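You operate a simulated robot arm through the tools that you are given. There is no shell and no other tool. Be economical: measure what you need, move in short steps, check, and stop when the job is done.

You are at the controls of a simulated robot arm. One attempt, no reset.

JOB
Water both plants till the soil is dark; stand them on the sill.
Fine: leave no puddle; put the can back.
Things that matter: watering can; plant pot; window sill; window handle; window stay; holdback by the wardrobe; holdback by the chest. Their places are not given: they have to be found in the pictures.

Only the result counts: the job must be done as asked and must still hold three seconds after the hand-in. Knocking over, shifting, dropping, spilling or breaking anything else fails it.

ROBOT AND FRAMES
A 7-joint arm with a two-finger parallel gripper, fixed in place. Base frame: the origin is at the foot of the arm, x ahead of it, y to its left, z up. Lengths are in mm, angles in rad, forces in N, time in s.
With the tool pointing down near the work surface it reaches from about 320 to 780 mm from the base axis. Its first joint turns from -2.897 to 2.897 rad. Payload 3.91 kg.
The tool frame sits at the grasp point between the pads (the TCP): z along the fingers, y along the line on which they close. The tips reach 30 mm beyond it. Largest opening 110 mm; finger width 20, thickness 10; the body of the gripper, 48 by 112 mm, starts 55 mm behind the TCP.
Orientation is that of the tool frame in the base frame, as a unit quaternion [w, x, y, z]. With the fingers straight down and closing along the base's y, the tool's x points along the base's -x, its y along +y and its z along -z.

CONTROLS
- The arm moves only by the tool play_rows. Its argument "targets" is text: rows parted by semicolons, each of 7 numbers parted by spaces: the shift along the base's x, y, z in mm, then the turn, a rotation vector about the base's x, y, z in rad, then the closure, from 0 (fully open) to 1 (shut). In form: x y z ax ay az jaw; .... A call has 1 to 12 rows; each row is the pose to reach, as a shift and turn from the pose commanded when the call began. Rows are played at 5 a second. More than 50 mm and 0.15 rad between two rows, or a gripper value outside its range, and nothing of the call is played. Where a pose cannot be reached the arm comes as near as it can. A force on the tool above 40 N (or 10 N above the force at the start of the call, whichever is more), or a blocked arm, ends the call early, and 0.2 s more pass. Each finger travels about 153 mm/s and halts on what it meets, pressing with about 41 N; the grip force reading is that of the motor and also rises with nothing between the fingers. The clock runs only during rows and for 0.2 s after the last one: add rows that repeat a pose to give the fingers time. The reply holds the time, the measured pose of the TCP, the force on the tool along the base axes, the opening and the grip force, in the units named above and with some noise.
- Cameras (640 x 400 px; columns grow to the right, rows downward): "scene" is fixed at [46.6, 504.5, 1255.9]; the picture's right is [0.73, -0.68, 0.00], its down [-0.65, -0.70, -0.28] and it looks along [0.19, 0.21, -0.96] (base axes); focal length 214 px, centre (320, 200). "wrist" rides on the gripper at [-36, 0, -57] in the tool frame; the picture's right is [0.00, -1.00, 0.00], its down [0.97, 0.00, -0.24] and it looks along [0.24, 0.00, 0.97] (tool axes); focal length 218 px, centre (320, 200).
- camera(camera): a new picture of that camera. It takes no simulated time.
- move_column(by): slides the trunk up (or, below 0, down) by that many mm; the arm rides with it, the base frame stays. It gives what a move gives, with no picture.
- point_at(camera, pixels): there is no depth. For up to 12 entries [column, row, z] of the newest picture of that camera ("zoom" is the newest enlarged one), the place [x, y] in the base frame at which the ray of that pixel passes the height z, good to about 3 mm, but the place of the scene camera against the robot may be out by one fixed shift of up to 18 mm in any direction. It takes no simulated time.
- zoom(camera, box): a new picture of the part [left, top, right, bottom] of that camera's present view, enlarged. It takes no simulated time.
- finish_job(): hands the job in; it is judged then, once.

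Work in short steps. Measure before you move; look again where a grasp or a placing could have gone wrong, and mend it. You have 80 turns and 54 pictures in all, those below and enlarged ones among them. Open the gripper and draw the arm clear of the work before you hand the job in, unless the task says otherwise; then end with one line.

The tools are called as name(argument=value, ...) on one line, values as JSON. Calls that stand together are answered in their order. play_rows: Moves the arm, as the interface text tells. Its arguments: {"type":"object","properties":{"targets":{"type":"string"}},"required":["targets"]} The other tools are called the same way: move_column (by) slides the trunk up or down; camera (camera) takes a picture; point_at (camera, pixels) gives the place at which the rays of pixels pass given heights; zoom (camera, box) takes an enlarged picture of a part of a camera's view; finish_job () hands the job in.

At the start:

```text
time_s: 0.0
tool_pos: [363.9, 312.9, 1122.3]
ee_rot: [0.0, 0.0, 1.0, -0.001]
wrist_force: [0.2, -0.7, -0.5]
finger_gap: 109.9
grip_force: 0.0
trunk travel left (down, up): [-475.0, 135.0]
```

scene: 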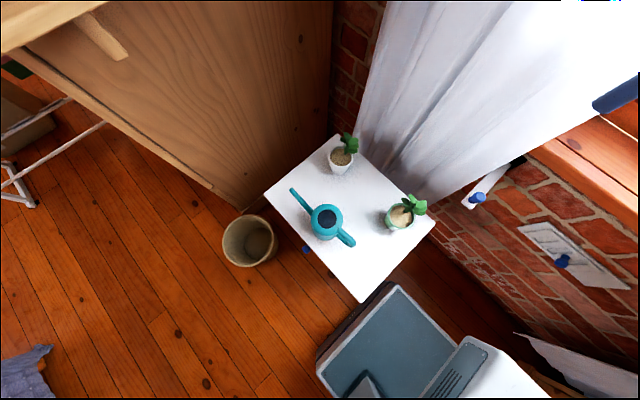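
wrist: 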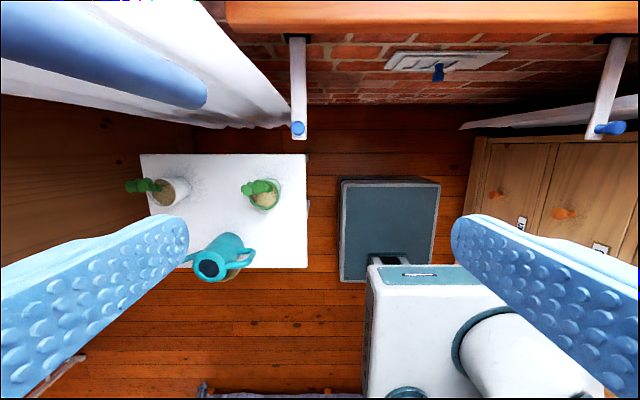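

The scene picture shows a white table with the can (325,220) and two pots (340,160), (400,217); curtain and wall are at the upper right. I enlarge the parts to see details.

zoom(camera="scene", box=[250, 120, 450, 310])

zoom(camera="scene", box=[400, 0, 640, 300])

zoom(camera="wrist", box=[100, 100, 340, 300])

```text
2.11 times, centred on (350, 215) of scene
```

zoom: 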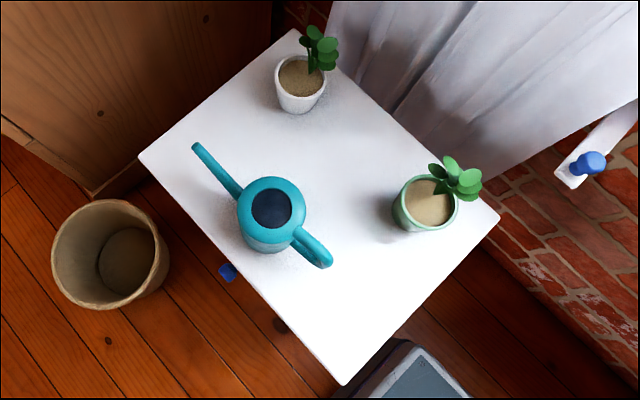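

```text
1.33 times, centred on (520, 150) of scene
```

zoom: 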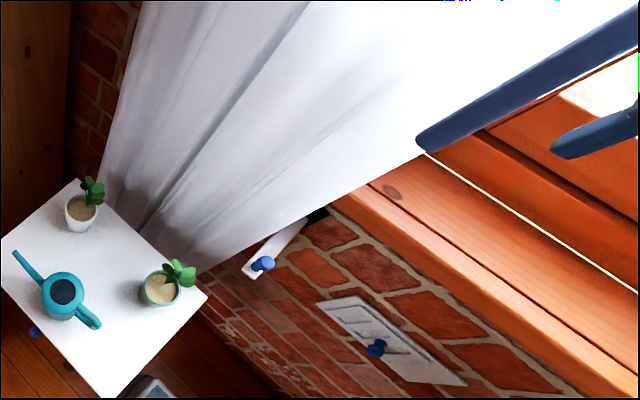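

```text
2.00 times, centred on (220, 200) of wrist
```

zoom: 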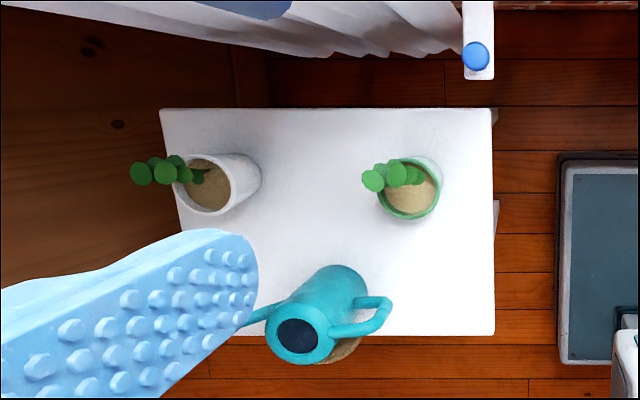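

The pots' soil seems to be near z≈683 and the table at 620; the sill's front edge is near x≈570, z≈800. I tilt the wrist camera forward to view the window and sill.

play_rows(targets="-20 -20 10 0 -0.14 0 0;-40 -40 20 0 -0.28 0 0;-50 -60 30 0 -0.42 0 0;-50 -80 40 0 -0.56 0 0;-50 -100 50 0 -0.7 0 0")

camera(camera="wrist")

camera(camera="scene")

```text
time_s: 1.2
tool_pos: [312.8, 212.4, 1172.6]
ee_rot: [0.345, 0.0, 0.939, -0.001]
wrist_force: [-0.5, -0.8, 1.0]
finger_gap: 110.1
grip_force: 0.1
trunk travel left (down, up): [-475.0, 135.0]
```

```text
48 pictures are left
```

wrist: 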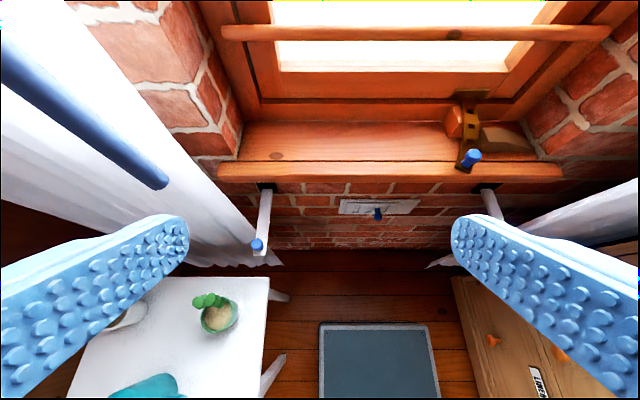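

```text
47 pictures are left
```

scene: 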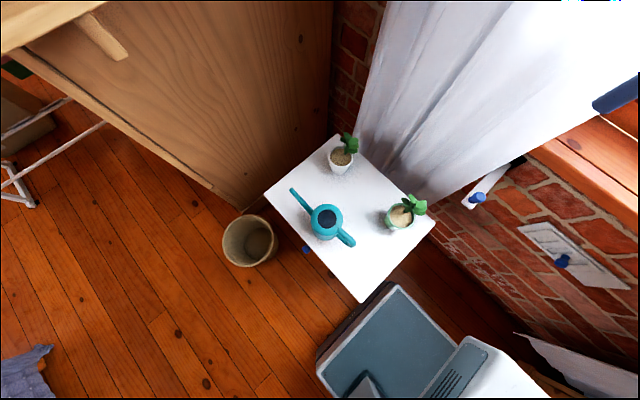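

The niche is visible: sill between (240,150) and (530,150), with a stay at (465,140). I enlarge it to see what blocks it.

zoom(camera="wrist", box=[200, 0, 580, 230])

play_rows(targets="0 0 0 0 -0.14 0 0;0 0 0 0 -0.28 0 0;0 0 0 0 -0.42 0 0")

camera(camera="wrist")

```text
1.68 times, centred on (390, 115) of wrist
```

zoom: 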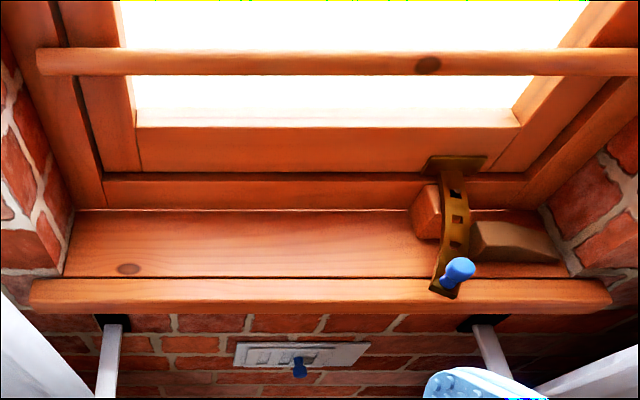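

```text
time_s: 2.0
tool_pos: [315.3, 218.6, 1163.6]
ee_rot: [0.517, -0.009, 0.856, 0.001]
wrist_force: [-0.3, -0.6, -0.7]
finger_gap: 110.1
grip_force: 0.0
trunk travel left (down, up): [-475.0, 135.0]
```

```text
45 pictures are left
```

wrist: 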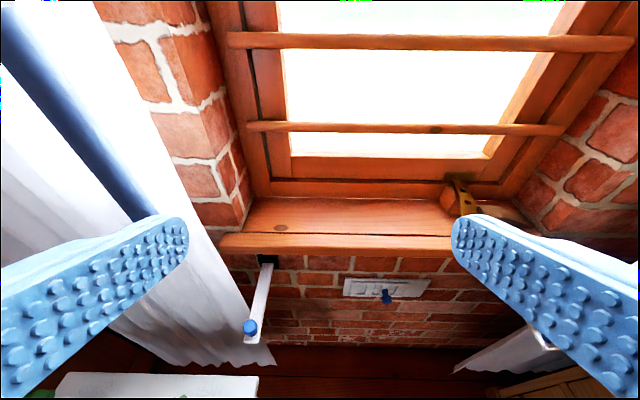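

The sill looks clear from y≈-80 to 380 (top z≈820, x≈573–739) with rungs above it at z>1030. The can is near (123,573), its top at z≈719; I move above it with the tool pointing down again.

play_rows(targets="-19 36 -22 0 0.12 0 0;-38 72 -44 0 0.24 0 0;-57 108 -66 0 0.36 0 0;-76 144 -88 0 0.48 0 0;-95 180 -110 0 0.6 0 0;-114 216 -132 0 0.72 0 0;-133 252 -154 0 0.84 0 0;-152 288 -176 0 0.96 0 0;-171 324 -198 0 1.08 0 0;-190 360 -222 0 1.12 0 0")

play_rows(targets="0 0 0 0 0 0.14 0;0 0 0 0 0 0.28 0;0 0 0 0 0 0.42 0;0 0 0 0 0 0.56 0;0 0 0 0 0 0.7 0;0 0 0 0 0 0.84 0;0 0 0 0 0 0.98 0;0 0 0 0 0 1.12 0;0 0 0 0 0 1.26 0;0 0 0 0 0 1.4 0;0 0 0 0 0 1.5 0;0 0 0 0 0 1.571 0")

camera(camera="wrist")

camera(camera="scene")

```text
time_s: 3.4
tool_pos: [207.5, 422.5, 1077.3]
ee_rot: [0.133, 0.012, 0.989, 0.064]
wrist_force: [-0.1, -0.7, -0.2]
finger_gap: 110.0
grip_force: 0.0
trunk travel left (down, up): [-475.0, 135.0]
stopped in row 7: the arm was blocked; the commanded pose is now the measured one
```

```text
time_s: 6.0
tool_pos: [205.4, 421.8, 1076.8]
ee_rot: [0.049, -0.692, 0.706, 0.139]
wrist_force: [0.0, 0.3, -0.7]
finger_gap: 109.8
grip_force: 0.1
trunk travel left (down, up): [-475.0, 135.0]
```

```text
44 pictures are left
```

wrist: 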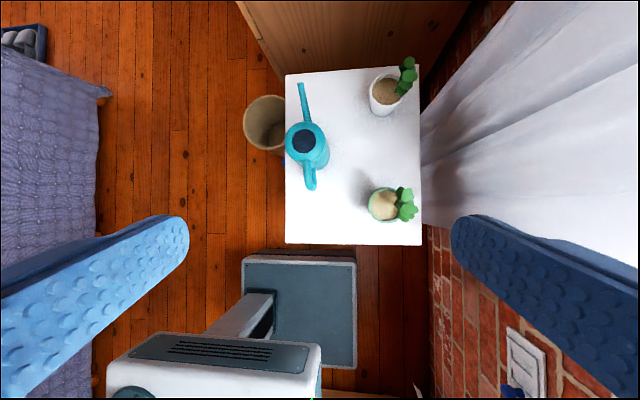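

```text
43 pictures are left
```

scene: 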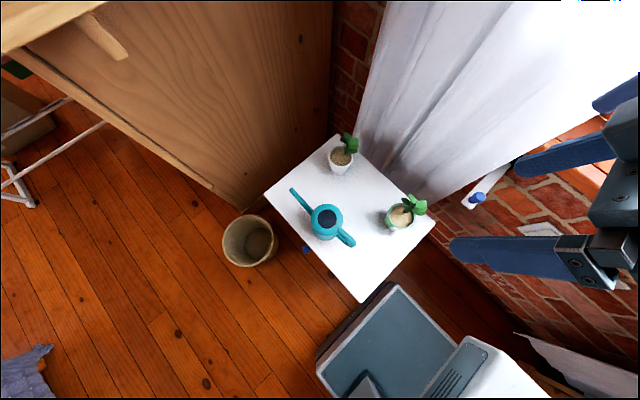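

The arm stalled at the edge of its range at this height (tool at z 1077). I lower the trunk and straighten the tool over the table.

move_column(by=-150)

play_rows(targets="-10 20 0 -0.13 -0.06 0.01 0;-20 40 0 -0.267 -0.127 0.02 0;-40 75 0 -0.267 -0.127 0.02 0;-60 110 0 -0.267 -0.127 0.02 0;-82 150 0 -0.267 -0.127 0.02 0")

camera(camera="wrist")

```text
time_s: 7.8
tool_pos: [207.3, 421.8, 927.5]
ee_rot: [0.049, -0.691, 0.708, 0.139]
wrist_force: [0.1, -0.1, 0.5]
finger_gap: 109.9
grip_force: 0.0
trunk travel left (down, up): [-325.0, 285.0]
```

```text
refused: row 2 steps farther than a row can; nothing moved
```

```text
42 pictures are left
```

wrist: 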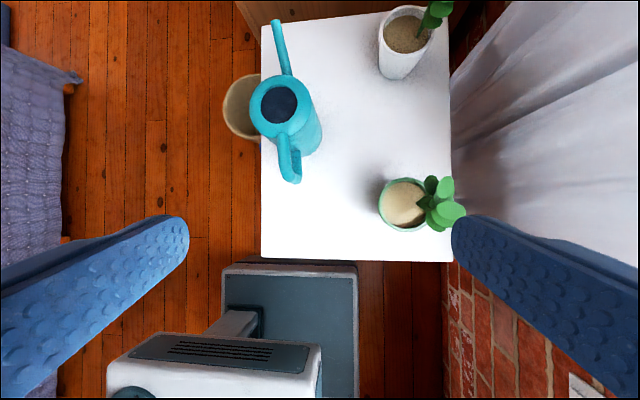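

Row limit exceeded; I repeat with smaller rotation steps.

play_rows(targets="-10 20 0 -0.08 -0.04 0.01 0;-20 40 0 -0.178 -0.085 0.01 0;-40 75 0 -0.267 -0.127 0.02 0;-60 110 0 -0.267 -0.127 0.02 0;-82 140 0 -0.267 -0.127 0.02 0")

camera(camera="wrist")

```text
time_s: 8.5
tool_pos: [189.0, 460.1, 991.3]
ee_rot: [0.027, -0.696, 0.705, 0.134]
wrist_force: [0.3, 0.6, 0.2]
finger_gap: 109.9
grip_force: 0.1
trunk travel left (down, up): [-325.0, 285.0]
stopped in row 3: the arm was blocked; the commanded pose is now the measured one
```

```text
41 pictures are left
```

wrist: 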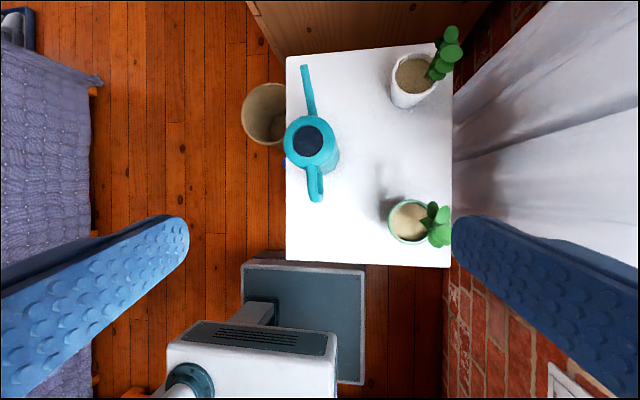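

The arm is at a joint limit here. I lower the tool and move outward before straightening it.

play_rows(targets="10 10 -30 0 0 0 0;20 20 -60 0 0 0 0;30 30 -90 0 0 0 0;40 40 -120 0 0 0 0")

camera(camera="scene")

```text
time_s: 9.5
tool_pos: [229.3, 496.1, 873.8]
ee_rot: [0.03, -0.695, 0.705, 0.136]
wrist_force: [0.2, -1.4, 0.9]
finger_gap: 110.1
grip_force: 0.0
trunk travel left (down, up): [-325.0, 285.0]
```

```text
40 pictures are left
```

scene: 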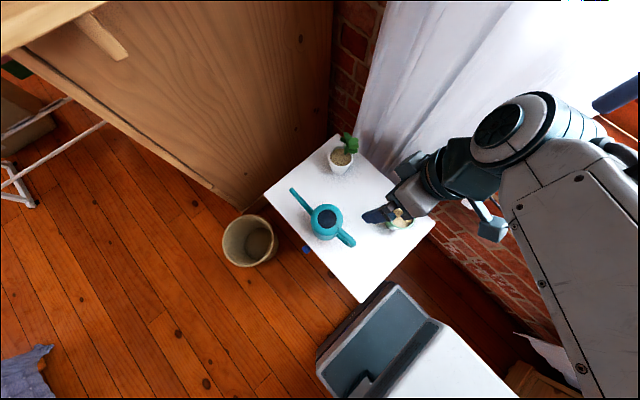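

The arm's posture looks reasonable. I try straightening here in small steps.

play_rows(targets="0 0 0 -0.08 -0.04 0.01 0;0 0 0 -0.16 -0.08 0.01 0;0 0 0 -0.24 -0.125 0.02 0;0 0 0 -0.27 -0.135 0.02 0")

```text
time_s: 10.5
tool_pos: [229.5, 500.5, 871.0]
ee_rot: [0.021, 0.708, -0.706, 0.011]
wrist_force: [0.7, 0.1, -0.1]
finger_gap: 109.9
grip_force: 0.0
trunk travel left (down, up): [-325.0, 285.0]
```

Tool is now nearly vertical. I trim the tilt and go above the can to measure it.

play_rows(targets="-25 12 0 0.045 -0.014 0 0;-55 30 0 0.045 -0.014 0 0;-90 40 0 0.045 -0.014 0 0;-90 40 0 0.045 -0.014 0 0")

camera(camera="wrist")

```text
time_s: 11.5
tool_pos: [191.1, 531.1, 882.9]
ee_rot: [0.003, -0.672, 0.74, 0.014]
wrist_force: [-0.2, 0.2, -0.3]
finger_gap: 110.1
grip_force: 0.0
trunk travel left (down, up): [-325.0, 285.0]
```

```text
39 pictures are left
```

wrist: 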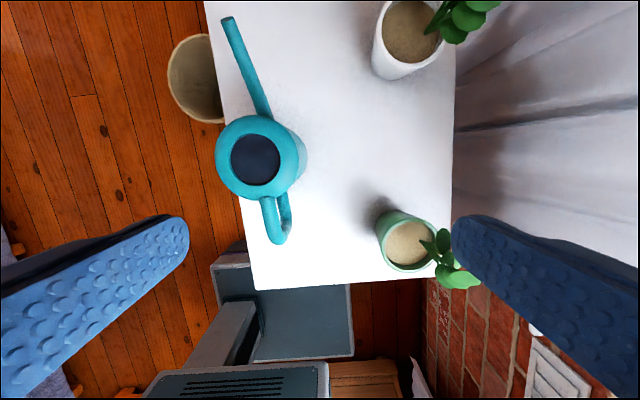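

The arm stops short of the command again, so I look at its posture from the scene camera.

camera(camera="scene")

```text
38 pictures are left
```

scene: 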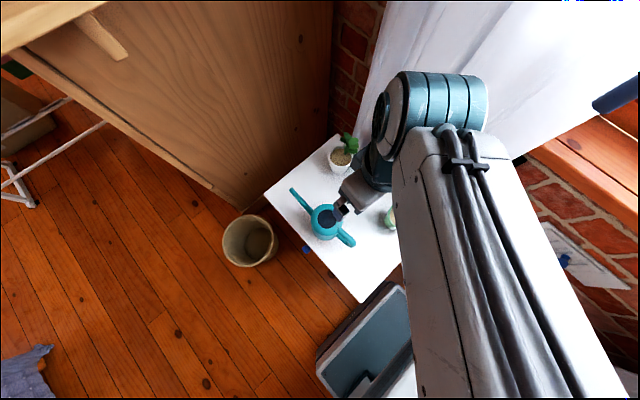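

The elbow has swung sideways and the wrist seems limited when the tool is high relative to the shoulder. The commanded pose stays at about (139,540,871), so I lower gradually.

play_rows(targets="0 0 -25 0 0 0 0;0 0 -50 0 0 0 0;0 0 -70 0 0 0 0;0 0 -70 0 0 0 0")

```text
time_s: 12.5
tool_pos: [188.0, 533.0, 812.8]
ee_rot: [0.004, -0.675, 0.738, 0.015]
wrist_force: [-0.1, 0.3, 0.1]
finger_gap: 110.0
grip_force: 0.0
trunk travel left (down, up): [-325.0, 285.0]
```

The error is a pure rotation about the base axis, so joint 1 is at its limit, its share of the yaw having swung the elbow. I turn the yaw back while raising a bit, to see whether that frees it.

play_rows(targets="0 0 20 0 0 -0.1 0;0 0 40 0 0 -0.2 0;0 0 60 0 0 -0.34 0;0 0 60 0 0 -0.48 0;0 0 60 0 0 -0.62 0;0 0 60 0 0 -0.76 0;0 0 60 0 0 -0.9 0;0 0 60 0 0 -1.04 0;0 0 60 0 0 -1.18 0;0 0 60 0 0 -1.32 0;0 0 60 0 0 -1.46 0;0 0 60 0 0 -1.571 0")

camera(camera="scene")

```text
time_s: 13.7
tool_pos: [213.3, 524.0, 873.9]
ee_rot: [-0.001, -0.398, 0.917, 0.018]
wrist_force: [-0.7, -0.8, 0.2]
finger_gap: 110.0
grip_force: 0.0
trunk travel left (down, up): [-325.0, 285.0]
stopped in row 6: the arm was blocked; the commanded pose is now the measured one
```

```text
37 pictures are left
```

scene: 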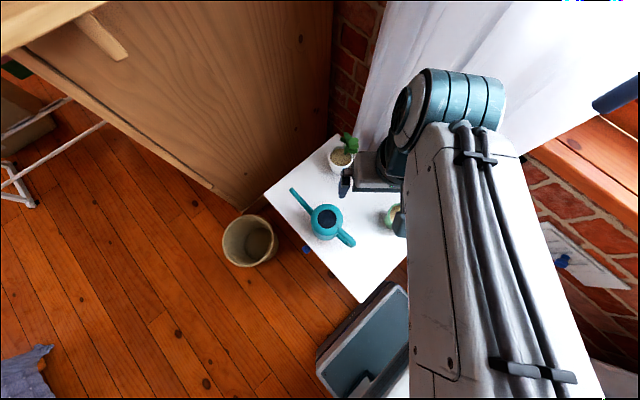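

Joint 1 still looks limited. I use a tall zoom box at the right edge, which seems to show beyond the normal frame, to view the arm's elbow and shoulder.

zoom(camera="scene", box=[600, 0, 640, 400])

```text
1.00 times, centred on (620, 200) of scene
```

zoom: 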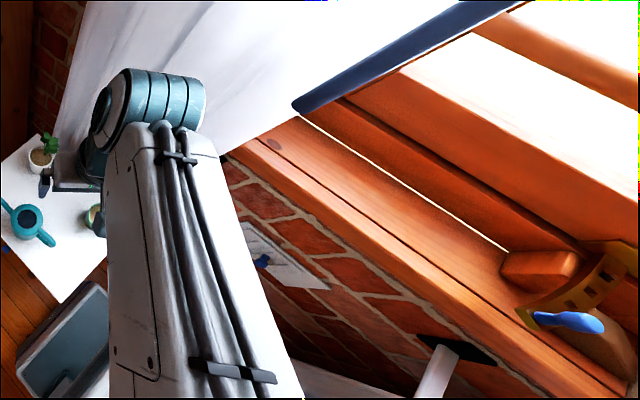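

I try a box reaching below the frame to view the shoulder and elbow.

zoom(camera="scene", box=[200, 200, 1000, 700])

```text
refused: 1000 is not a number from 0 to 640
```

The forearm's elbow sits far over at −x. I restore the trunk height and then lower the tool relative to the shoulder, checking how freely it moves toward −x.

move_column(by=150)

play_rows(targets="0 0 -40 0 0 0 0;0 0 -80 0 0 0 0;0 0 -120 0 0 0 0;0 0 -160 0 0 0 0;-20 0 -170 0 0 0 0;-40 10 -170 0 0 0 0;-60 20 -170 0 0 0 0;-80 30 -170 0 0 0 0;-90 40 -170 0 0 0 0;-90 40 -170 0 0 0 0")

camera(camera="scene")

```text
time_s: 15.5
tool_pos: [212.7, 524.7, 1024.3]
ee_rot: [-0.001, -0.398, 0.917, 0.017]
wrist_force: [-0.2, -0.4, 0.5]
finger_gap: 110.1
grip_force: 0.1
trunk travel left (down, up): [-475.0, 135.0]
```

```text
time_s: 17.7
tool_pos: [174.4, 559.2, 863.5]
ee_rot: [-0.002, -0.355, 0.935, 0.028]
wrist_force: [-0.2, -0.1, 0.0]
finger_gap: 110.1
grip_force: 0.1
trunk travel left (down, up): [-475.0, 135.0]
```

```text
35 pictures are left
```

scene: 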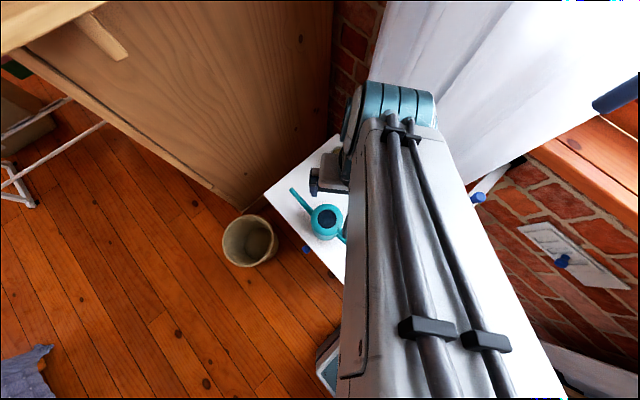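

The deficit again looks like joint 1 saturating after the elbow drifted. I'll stretch out over the table's far end, yaw there so the elbow shifts back, then return toward the can.

play_rows(targets="30 20 20 0 0 0 0;60 50 40 0 0 0 0;90 80 46 0 0 0 0;120 105 46 0 0 0 0;140 126 46 0 0 0 0;140 126 46 0 0 0.14 0;140 126 46 0 0 0.28 0;140 126 46 0 0 0.42 0;140 126 46 0 0 0.56 0;140 126 46 0 0 0.7 0;140 126 46 0 0 0.75 0")

play_rows(targets="-30 -30 0 0 0 0 0;-60 -60 0 0 0 0 0;-90 -90 -20 0 0 0 0;-120 -110 -40 0 0 0 0;-140 -110 -60 0 0 0 0;-140 -110 -60 0 0 0 0")

```text
time_s: 20.1
tool_pos: [261.4, 690.6, 900.5]
ee_rot: [0.008, 0.708, -0.706, -0.016]
wrist_force: [-0.8, -0.3, 0.4]
finger_gap: 110.0
grip_force: 0.0
trunk travel left (down, up): [-475.0, 135.0]
```

```text
time_s: 21.5
tool_pos: [163.4, 575.2, 835.5]
ee_rot: [-0.007, -0.681, 0.732, 0.013]
wrist_force: [0.5, 0.2, -0.3]
finger_gap: 110.0
grip_force: 0.2
trunk travel left (down, up): [-475.0, 135.0]
```

The reachable azimuth grew (now 1.294, need 1.36). I repeat the trick with more yaw at the stretched pose.

play_rows(targets="30 30 20 0 0 0 0;60 60 40 0 0 0 0;90 90 60 0 0 0 0;120 110 60 0 0 0 0;140 110 60 0 0 0.1 0;140 110 60 0 0 0.24 0;140 110 60 0 0 0.38 0;140 110 60 0 0 0.52 0;140 110 60 0 0 0.66 0;140 110 60 0 0 0.785 0")

play_rows(targets="-30 -30 0 0 0 0 0;-60 -60 0 0 0 0 0;-90 -90 -20 0 0 0 0;-120 -110 -40 0 0 0 0;-140 -120 -60 0 0 0 0;-140 -120 -60 0 0 0 0")

camera(camera="wrist")

```text
time_s: 23.7
tool_pos: [261.5, 690.9, 900.8]
ee_rot: [0.013, 0.925, -0.38, -0.012]
wrist_force: [-0.1, -0.6, -0.6]
finger_gap: 110.0
grip_force: 0.2
trunk travel left (down, up): [-475.0, 135.0]
```

```text
time_s: 25.1
tool_pos: [161.6, 561.7, 833.7]
ee_rot: [0.016, 0.91, -0.414, -0.007]
wrist_force: [-0.6, -0.2, -0.1]
finger_gap: 110.1
grip_force: 0.1
trunk travel left (down, up): [-475.0, 135.0]
```

```text
34 pictures are left
```

wrist: 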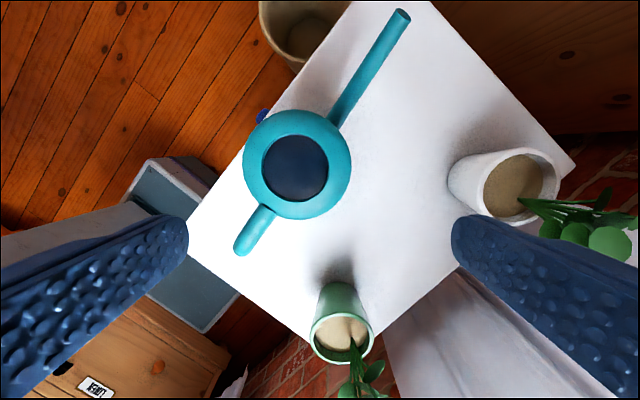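

Clear view of everything. I measure the can's rim (297,165), spout tip (402,15), handle end (243,246), white pot soil (517,188), green pot soil (341,338) and the table corners.

point_at(camera="wrist", pixels=[[297, 165, 719], [244, 165, 719], [351, 165, 719], [402, 15, 719], [402, 15, 750], [243, 246, 700], [262, 215, 715], [517, 188, 690], [341, 338, 690], [341, 338, 670]])

zoom(camera="wrist", box=[200, 0, 440, 260])

```text
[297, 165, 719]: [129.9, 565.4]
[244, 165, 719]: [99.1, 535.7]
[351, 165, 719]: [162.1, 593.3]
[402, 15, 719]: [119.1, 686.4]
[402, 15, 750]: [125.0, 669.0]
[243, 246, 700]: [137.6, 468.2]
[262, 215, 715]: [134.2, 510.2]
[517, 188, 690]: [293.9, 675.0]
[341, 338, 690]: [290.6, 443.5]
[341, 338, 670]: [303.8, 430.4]
```

```text
1.54 times, centred on (320, 130) of wrist
```

zoom: 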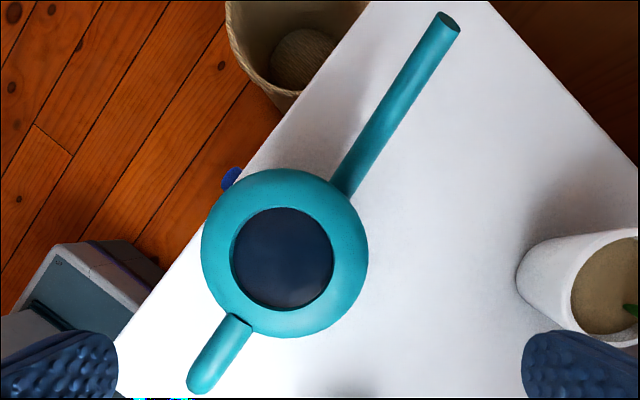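

The can's axis is at about (130,565), 86 mm wide, spout along +y. I tilt the tool 0.35 rad about its closing line so the wrist stays at a smaller azimuth, and check whether the can's position becomes reachable.

play_rows(targets="7 -5 0 0.08 0.08 0 0;7 -5 0 0.16 0.16 0 0;7 -5 0 0.247 0.247 0 0;7 -5 0 0.247 0.247 0 0")

```text
time_s: 26.1
tool_pos: [127.4, 566.6, 839.6]
ee_rot: [-0.055, 0.91, -0.372, -0.173]
wrist_force: [0.4, -0.5, -0.1]
finger_gap: 110.0
grip_force: 0.1
trunk travel left (down, up): [-475.0, 135.0]
```

Reached. The closing line is level along (0.7,0.7) and centred on the can, so I descend toward z≈740 and check with a picture.

play_rows(targets="2 -1 -40 0 0 0 0;2 -1 -80 0 0 0 0;2 -1 -100 0 0 0 0;2 -1 -100 0 0 0 0")

camera(camera="wrist")

camera(camera="scene")

```text
time_s: 27.1
tool_pos: [130.8, 565.0, 740.0]
ee_rot: [-0.055, 0.91, -0.374, -0.172]
wrist_force: [0.1, -0.1, -0.1]
finger_gap: 110.0
grip_force: 0.0
trunk travel left (down, up): [-475.0, 135.0]
```

```text
32 pictures are left
```

wrist: 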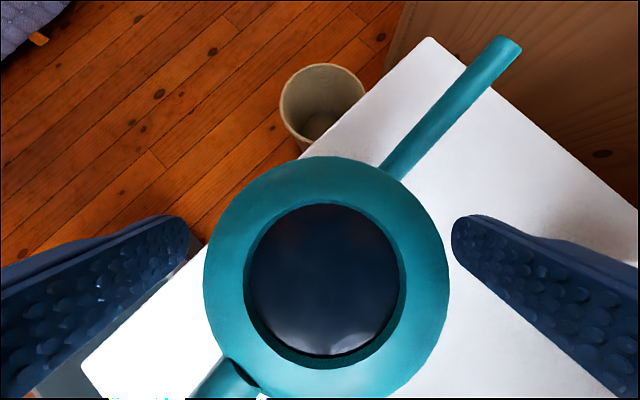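

```text
31 pictures are left
```

scene: 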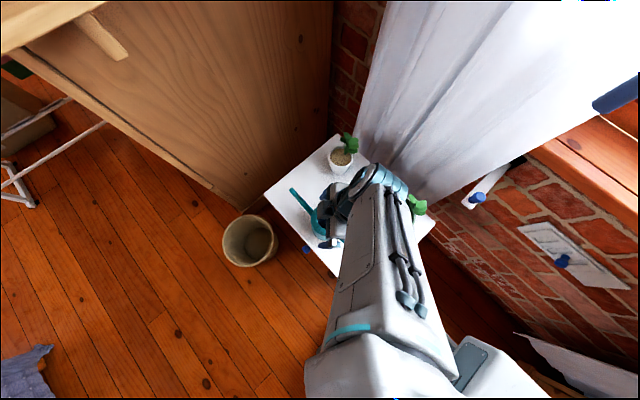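

The can is centred within 2 mm between the tips, which are already below its rim (~z 730). I descend to z≈698 and close.

play_rows(targets="1 1 -20 0 0 0 0;1 1 -42 0 0 0 0;1 1 -42 0 0 0 0;1 1 -42 0 0 0 0.3;1 1 -42 0 0 0 0.6;1 1 -42 0 0 0 1;1 1 -42 0 0 0 1;1 1 -42 0 0 0 1")

camera(camera="wrist")

```text
time_s: 28.9
tool_pos: [132.7, 565.8, 697.7]
ee_rot: [-0.054, 0.91, -0.373, -0.173]
wrist_force: [2.3, 4.2, 5.3]
finger_gap: 79.4
grip_force: 40.7
trunk travel left (down, up): [-475.0, 135.0]
```

```text
30 pictures are left
```

wrist: 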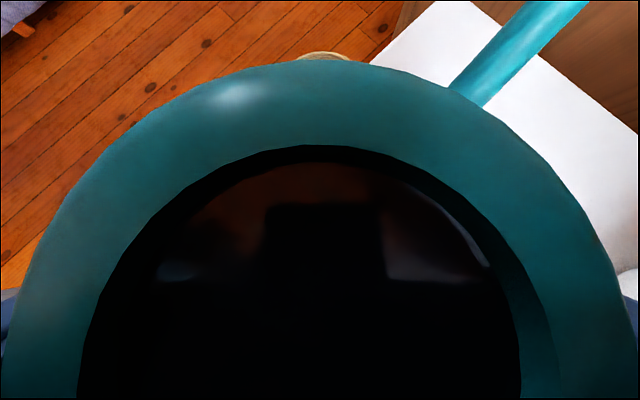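

Gripped (79 mm). I lift the can straight up by 110 mm and carry it to stand before the green pot on its −y side.

play_rows(targets="0 0 15 0 0 0 1;0 0 45 0 0 0 1;0 0 80 0 0 0 1;0 0 110 0 0 0 1;20 -30 110 0 0 0 1;45 -68 110 0 0 0 1;70 -106 110 0 0 0 1;95 -144 110 0 0 0 1;120 -182 110 0 0 0 1;145 -220 110 0 0 0 1;162 -246 110 0 0 0 1")

camera(camera="scene")

camera(camera="wrist")

```text
time_s: 31.3
tool_pos: [294.1, 320.8, 807.7]
ee_rot: [-0.055, 0.91, -0.372, -0.173]
wrist_force: [-0.5, -0.3, -3.3]
finger_gap: 79.6
grip_force: 40.1
trunk travel left (down, up): [-475.0, 135.0]
```

```text
29 pictures are left
```

scene: 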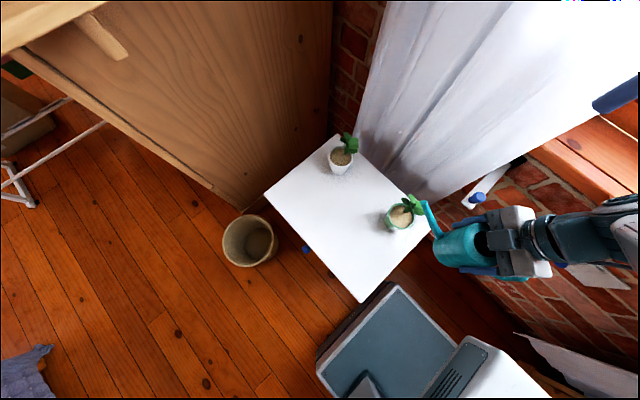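

```text
28 pictures are left
```

wrist: 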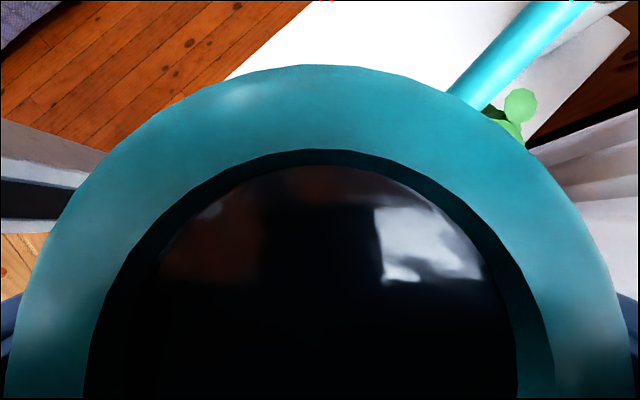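

The spout tip shows at (424,203) in the scene view, nearly above the green pot. I tilt partway (0.45 rad about −x) at this height to locate the tip better.

play_rows(targets="0 0 0 -0.1 0 0 1;0 0 0 -0.2 0 0 1;0 0 0 -0.3 0 0 1;0 0 0 -0.3 0 0 1")

zoom(camera="scene", box=[360, 150, 520, 270])

```text
time_s: 32.3
tool_pos: [293.3, 319.2, 807.7]
ee_rot: [0.083, 0.908, -0.394, -0.115]
wrist_force: [0.0, -0.5, -4.4]
finger_gap: 79.4
grip_force: 41.4
trunk travel left (down, up): [-475.0, 135.0]
```

```text
3.33 times, centred on (440, 210) of scene
```

zoom: 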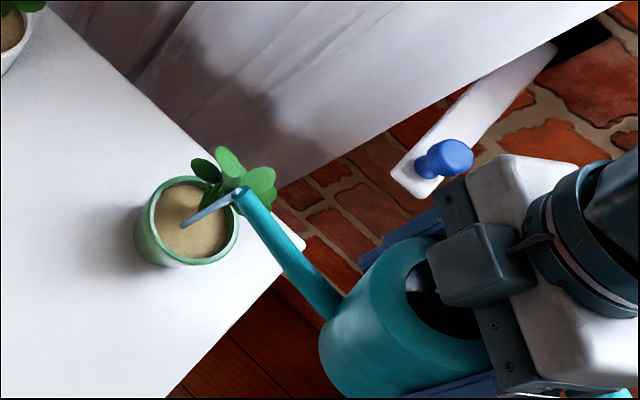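

Water is already pouring at 0.3 rad and lands on the green pot's soil at zoom (183,225). I hold and watch the soil.

play_rows(targets="0 0 0 0 0 0 1;0 0 0 0 0 0 1;0 0 0 0 0 0 1;0 0 0 0 0 0 1")

zoom(camera="scene", box=[360, 150, 520, 270])

```text
time_s: 33.3
tool_pos: [292.5, 321.3, 807.4]
ee_rot: [0.083, 0.908, -0.394, -0.114]
wrist_force: [-0.4, -0.7, -4.7]
finger_gap: 79.5
grip_force: 41.0
trunk travel left (down, up): [-475.0, 135.0]
```

```text
3.33 times, centred on (440, 210) of scene
```

zoom: 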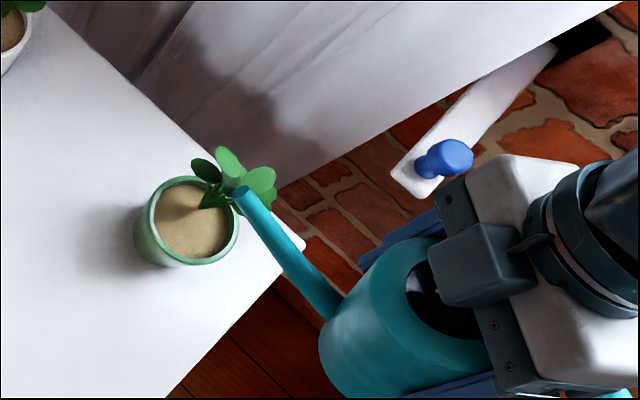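

The stream stopped at equilibrium; the soil is barely darker. I tilt a bit more in steps and check.

play_rows(targets="0 0 0 -0.08 0 0 1;0 0 0 -0.08 0 0 1;0 0 0 -0.08 0 0 1;0 0 0 -0.08 0 0 1")

zoom(camera="scene", box=[360, 150, 520, 270])

```text
time_s: 34.3
tool_pos: [293.5, 320.4, 807.8]
ee_rot: [0.119, 0.904, -0.398, -0.099]
wrist_force: [-1.0, -0.3, -4.5]
finger_gap: 79.4
grip_force: 41.1
trunk travel left (down, up): [-475.0, 135.0]
```

```text
3.33 times, centred on (440, 210) of scene
```

zoom: 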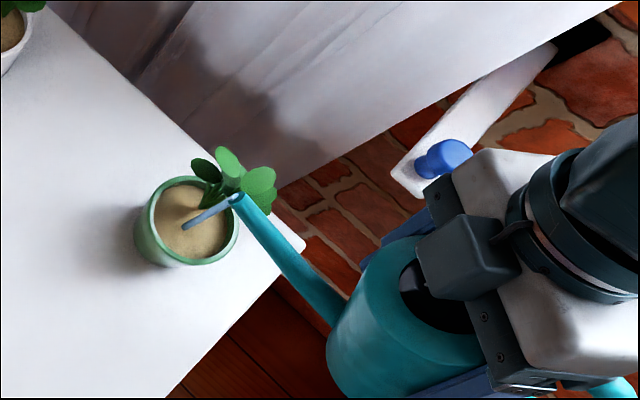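

Still flowing on target at (187,225). I add a little tilt, hold longer, then look.

play_rows(targets="0 0 0 0 0 0 1;0 0 0 0 0 0 1;0 0 0 -0.06 0 0 1;0 0 0 -0.06 0 0 1;0 0 0 -0.06 0 0 1;0 0 0 -0.06 0 0 1;0 0 0 -0.06 0 0 1")

zoom(camera="scene", box=[360, 150, 520, 270])

```text
time_s: 35.9
tool_pos: [293.3, 320.6, 808.0]
ee_rot: [0.146, 0.9, -0.402, -0.086]
wrist_force: [-0.1, 0.1, -5.0]
finger_gap: 79.8
grip_force: 41.2
trunk travel left (down, up): [-475.0, 135.0]
```

```text
3.33 times, centred on (440, 210) of scene
```

zoom: 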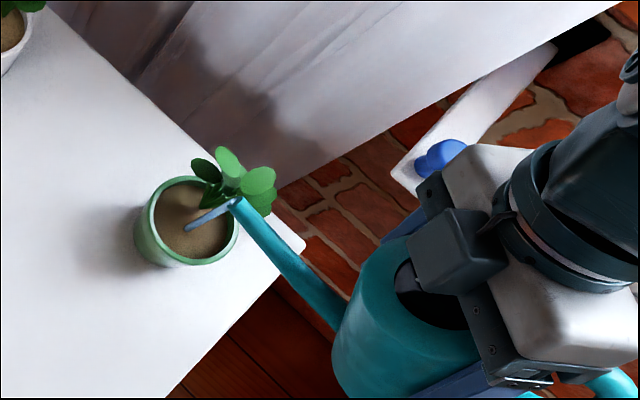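

The soil is visibly darkening. I continue with a further small tilt and hold.

play_rows(targets="0 0 0 -0.03 0 0 1;0 0 0 -0.06 0 0 1;0 0 0 -0.06 0 0 1;0 0 0 -0.06 0 0 1;0 0 0 -0.09 0 0 1;0 0 0 -0.12 0 0 1;0 0 0 -0.12 0 0 1;0 0 0 -0.12 0 0 1")

zoom(camera="scene", box=[360, 150, 520, 270])

```text
time_s: 37.7
tool_pos: [293.7, 320.4, 807.9]
ee_rot: [0.199, 0.89, -0.406, -0.062]
wrist_force: [0.8, -0.5, -4.2]
finger_gap: 79.5
grip_force: 40.9
trunk travel left (down, up): [-475.0, 135.0]
```

```text
3.33 times, centred on (440, 210) of scene
```

zoom: 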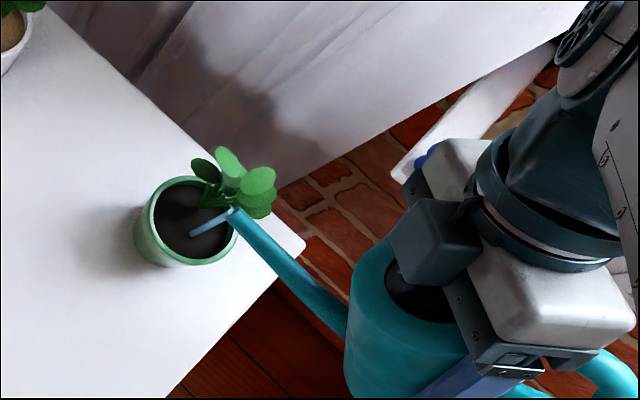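

The green pot's soil is dark. I tilt the can back upright quickly, the tip staying over the pot.

play_rows(targets="0 3 0 0.14 0 0 1;0 3 0 0.28 0 0 1;0 3 0 0.42 0 0 1;0 3 0 0.56 0 0 1;0 3 0 0.6 0 0 1;0 3 0 0.6 0 0 1")

zoom(camera="scene", box=[360, 150, 520, 270])

```text
time_s: 39.1
tool_pos: [293.5, 323.4, 807.3]
ee_rot: [-0.072, 0.909, -0.369, -0.18]
wrist_force: [0.1, 0.1, -4.0]
finger_gap: 79.8
grip_force: 40.6
trunk travel left (down, up): [-475.0, 135.0]
```

```text
3.33 times, centred on (440, 210) of scene
```

zoom: 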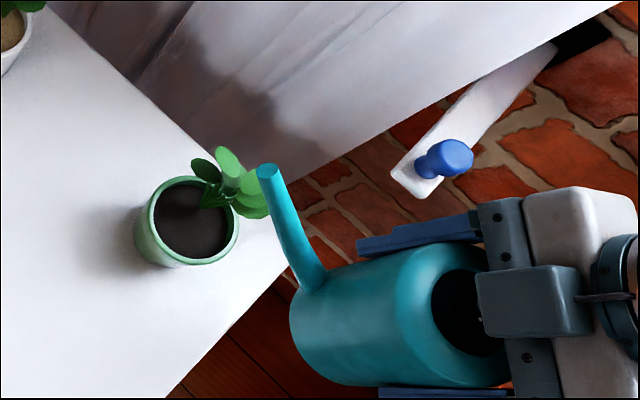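

No spill. Next the white pot: I swing clear of the green plant via −x, then to about (212,576) with the spout's heading turned 0.7 rad toward +x.

play_rows(targets="-40 0 10 0 0 0 1;-80 0 20 0 0 0 1;-85 40 20 0 0 0 1;-85 85 20 0 0 0 1;-83 130 20 0 0 0 1;-82 175 20 0 0 0 1;-81 215 20 0 0 -0.14 1;-81 245 20 0 0 -0.28 1;-81 253 20 0 0 -0.42 1;-81 253 20 0 0 -0.56 1;-81 253 20 0 0 -0.7 1;-81 253 20 0 0 -0.7 1")

zoom(camera="scene", box=[260, 100, 440, 235])

```text
time_s: 41.7
tool_pos: [211.3, 575.1, 827.1]
ee_rot: [-0.129, 0.726, -0.66, -0.143]
wrist_force: [0.6, -0.6, -4.4]
finger_gap: 79.3
grip_force: 41.1
trunk travel left (down, up): [-475.0, 135.0]
```

```text
2.96 times, centred on (350, 168) of scene
```

zoom: 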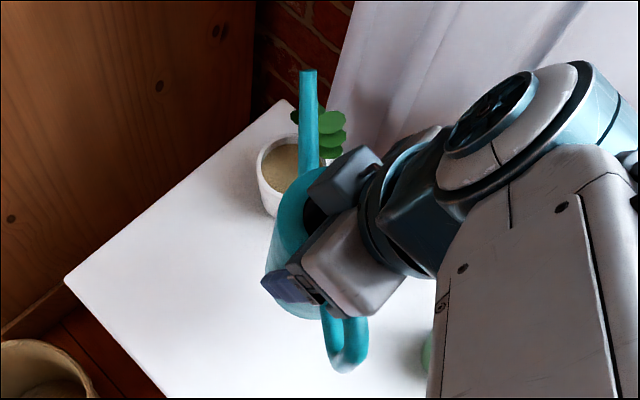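

The tip at zoom (308,72) computes to about (285,670), close above the white pot. I lower 20 mm, nudge +y and tilt along the new heading, then check the stream.

play_rows(targets="2 2 -7 -0.107 0.09 0 1;4 4 -14 -0.214 0.18 0 1;4 5 -20 -0.32 0.27 0 1;4 5 -20 -0.398 0.335 0 1")

zoom(camera="scene", box=[260, 100, 440, 235])

```text
time_s: 42.7
tool_pos: [217.5, 582.5, 807.9]
ee_rot: [0.127, 0.704, -0.687, -0.129]
wrist_force: [0.1, 0.5, -3.8]
finger_gap: 79.4
grip_force: 40.8
trunk travel left (down, up): [-475.0, 135.0]
```

```text
2.96 times, centred on (350, 168) of scene
```

zoom: 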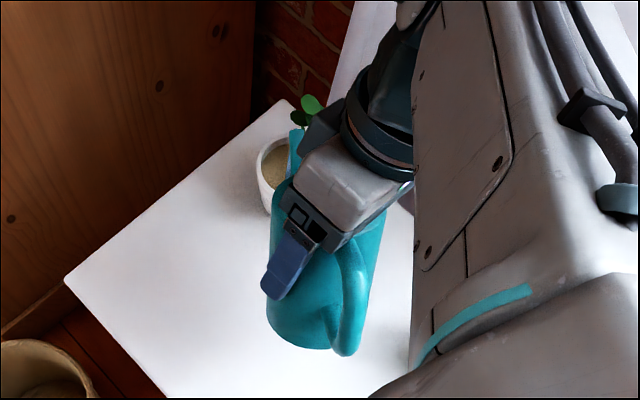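

Tip now computes to about (287,673), inside the white pot's rim; no stream yet. I tilt a bit more and look closer.

play_rows(targets="0 0 0 -0.03 0.026 0 1;0 0 0 -0.061 0.052 0 1;0 0 0 -0.061 0.052 0 1")

zoom(camera="scene", box=[300, 110, 380, 170])

```text
time_s: 43.5
tool_pos: [216.5, 580.9, 806.4]
ee_rot: [0.167, 0.697, -0.686, -0.127]
wrist_force: [0.2, -0.3, -4.9]
finger_gap: 79.5
grip_force: 41.3
trunk travel left (down, up): [-475.0, 135.0]
```

```text
6.67 times, centred on (340, 140) of scene
```

zoom: 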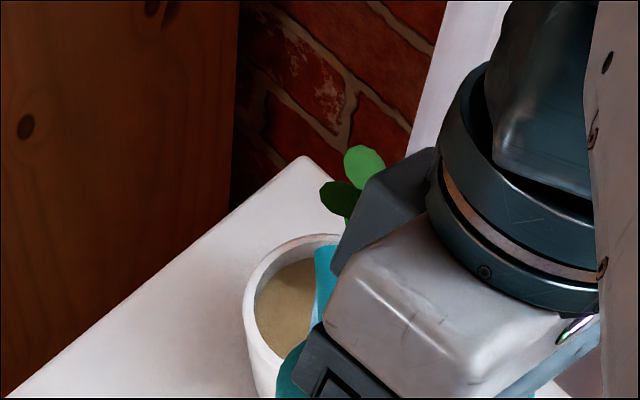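

The spout hides the stream from this view; the visible soil is still tan. I add slight tilt, hold and compare the soil.

play_rows(targets="0 0 0 -0.03 0.026 0 1;0 0 0 -0.03 0.026 0 1;0 0 0 -0.03 0.026 0 1;0 0 0 -0.03 0.026 0 1;0 0 0 -0.03 0.026 0 1")

zoom(camera="scene", box=[300, 110, 380, 170])

```text
time_s: 44.7
tool_pos: [216.8, 580.8, 808.1]
ee_rot: [0.186, 0.691, -0.687, -0.125]
wrist_force: [0.4, 0.0, -4.0]
finger_gap: 79.5
grip_force: 40.7
trunk travel left (down, up): [-475.0, 135.0]
```

```text
6.67 times, centred on (340, 140) of scene
```

zoom: 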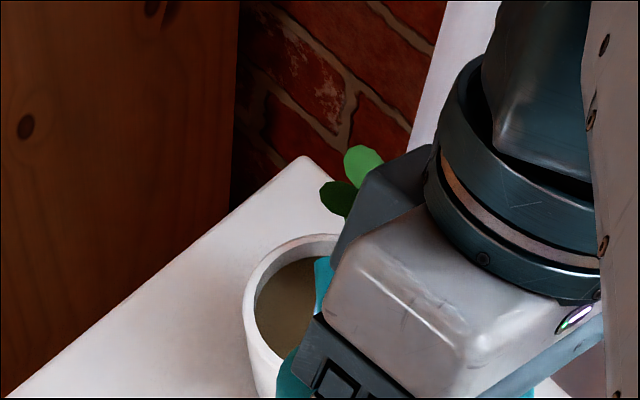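

The soil is darkening, so the water goes in. I continue with slightly more tilt.

play_rows(targets="0 0 0 -0.03 0.026 0 1;0 0 0 -0.046 0.039 0 1;0 0 0 -0.046 0.039 0 1;0 0 0 -0.06 0.052 0 1;0 0 0 -0.076 0.065 0 1;0 0 0 -0.076 0.065 0 1;0 0 0 -0.076 0.065 0 1")

zoom(camera="scene", box=[300, 110, 380, 170])

```text
time_s: 46.3
tool_pos: [216.2, 581.1, 806.9]
ee_rot: [-0.234, -0.68, 0.684, 0.122]
wrist_force: [0.4, 0.2, -4.1]
finger_gap: 79.7
grip_force: 41.5
trunk travel left (down, up): [-475.0, 135.0]
```

```text
6.67 times, centred on (340, 140) of scene
```

zoom: 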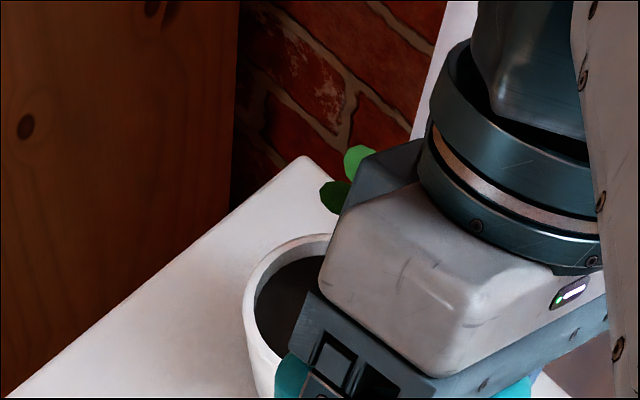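

The soil is dark now. I tilt the can back upright in place and check both pots.

play_rows(targets="0 0 0 0.107 -0.09 0 1;0 0 0 0.214 -0.18 0 1;0 0 0 0.321 -0.27 0 1;0 0 0 0.428 -0.36 0 1;0 0 10 0.535 -0.45 0 1;0 0 20 0.535 -0.45 0 1;0 0 20 0.535 -0.45 0 1")

zoom(camera="scene", box=[260, 100, 440, 235])

```text
time_s: 47.9
tool_pos: [215.4, 581.3, 827.9]
ee_rot: [-0.109, 0.728, -0.662, -0.144]
wrist_force: [0.2, -0.4, -4.3]
finger_gap: 79.3
grip_force: 41.2
trunk travel left (down, up): [-475.0, 135.0]
```

```text
2.96 times, centred on (350, 168) of scene
```

zoom: 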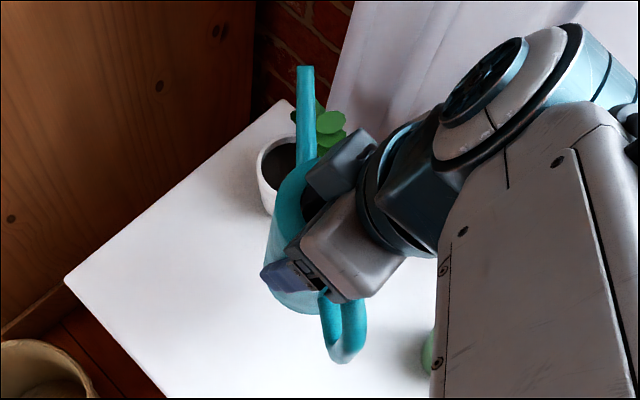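

Both soils are dark with no spill visible. I turn the spout back (+0.7 rad) and bring the can above its original place.

play_rows(targets="-12 -2 0 0 0 0.12 1;-26 -5 0 0 0 0.24 1;-40 -8 0 0 0 0.36 1;-54 -10 0 0 0 0.48 1;-68 -13 0 0 0 0.6 1;-83 -15.5 0 0 0 0.7 1;-83 -15.5 0 0 0 0.7 1")

```text
time_s: 49.5
tool_pos: [132.8, 566.4, 828.9]
ee_rot: [-0.053, 0.911, -0.372, -0.172]
wrist_force: [0.9, 0.1, -3.6]
finger_gap: 79.4
grip_force: 41.1
trunk travel left (down, up): [-475.0, 135.0]
```

Pose matches the grasp pose exactly in x, y and orientation. I lower to z≈698.5 slowly and release.

play_rows(targets="0 0 -40 0 0 0 1;0 0 -80 0 0 0 1;0 0 -110 0 0 0 1;0 0 -122 0 0 0 1;0 0 -128 0 0 0 1;0 -0.5 -130 0 0 0 1;0 -0.5 -130.5 0 0 0 1")

```text
time_s: 51.1
tool_pos: [132.6, 566.1, 701.3]
ee_rot: [-0.057, 0.91, -0.371, -0.174]
wrist_force: [-1.5, 1.2, 24.2]
finger_gap: 79.6
grip_force: 40.9
trunk travel left (down, up): [-475.0, 135.0]
```

It touched down at z≈701 (24 N up). I relax by 3 mm and open the fingers.

play_rows(targets="0 0 2.5 0 0 0 1;0 0 2.5 0 0 0 0.9;0 0 2.5 0 0 0 0.5;0 0 2.5 0 0 0 0;0 0 2.5 0 0 0 0;0 0 2.5 0 0 0 0")

play_rows(targets="0 0 30 0 0 0 0;0 0 70 0 0 0 0;0 0 110 0 0 0 0;0 0 150 0 0 0 0;0 0 150 0 0 0 0")

camera(camera="wrist")

```text
time_s: 52.5
tool_pos: [133.4, 564.9, 699.0]
ee_rot: [-0.053, 0.91, -0.373, -0.173]
wrist_force: [0.4, 0.0, 0.4]
finger_gap: 110.0
grip_force: 0.0
trunk travel left (down, up): [-475.0, 135.0]
```

```text
time_s: 53.7
tool_pos: [134.2, 564.4, 851.6]
ee_rot: [-0.053, 0.91, -0.374, -0.173]
wrist_force: [-0.9, -0.2, 0.3]
finger_gap: 110.1
grip_force: 0.1
trunk travel left (down, up): [-475.0, 135.0]
```

```text
15 pictures are left
```

wrist: 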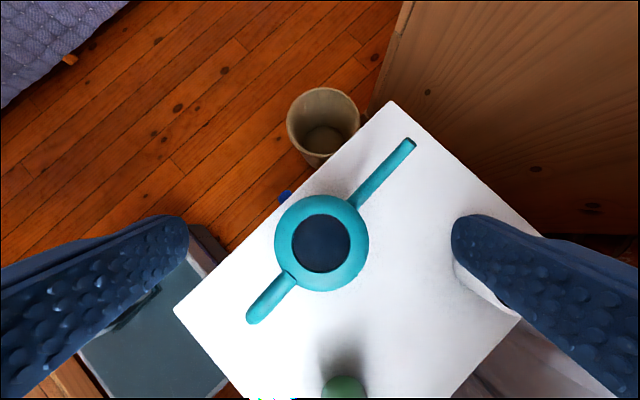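

The can is back upright in its place. Next the green pot: I turn the tool heading to 1.0 rad while moving to the −y side of the pot.

play_rows(targets="5 -10 10 0 0 -0.13 0;12 -30 20 0 0 -0.26 0;25 -52 20 0 0 -0.4 0;38 -75 20 0 0 -0.53 0;51 -98 20 0 0 -0.67 0;64 -121 20 0 0 -0.81 0;77 -144 10 0 0 -0.95 0;90 -167 0 0 0 -1.09 0;100 -190 -20 0 0 -1.23 0;105 -202 -40 0 0 -1.36 0;105 -202 -60 0 0 -1.36 0;105 -202 -60 0 0 -1.36 0")

play_rows(targets="0 0 0 0.098 -0.063 0 0;0 0 0 0.196 -0.126 0 0;0 0 0 0.294 -0.189 0 0;0 0 0 0.294 -0.189 0 0")

camera(camera="wrist")

```text
time_s: 56.3
tool_pos: [264.3, 352.1, 794.1]
ee_rot: [0.154, -0.438, 0.879, 0.105]
wrist_force: [0.1, 0.2, -0.5]
finger_gap: 109.8
grip_force: 0.1
trunk travel left (down, up): [-475.0, 135.0]
```

```text
time_s: 56.9
tool_pos: [293.6, 332.4, 795.6]
ee_rot: [0.241, -0.389, 0.879, 0.135]
wrist_force: [-0.2, -0.3, -0.2]
finger_gap: 110.1
grip_force: 0.0
trunk travel left (down, up): [-475.0, 135.0]
stopped in row 2: the arm was blocked; the commanded pose is now the measured one
```

```text
14 pictures are left
```

wrist: 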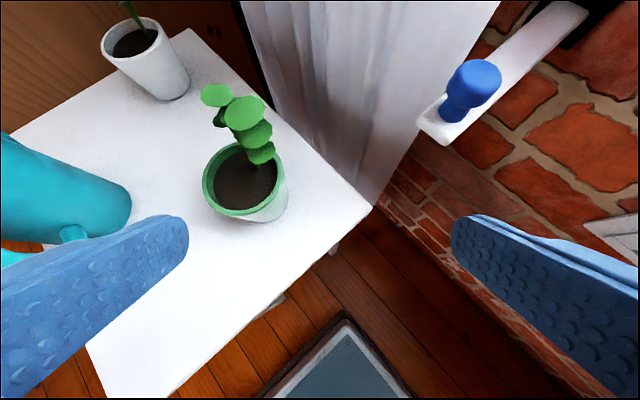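

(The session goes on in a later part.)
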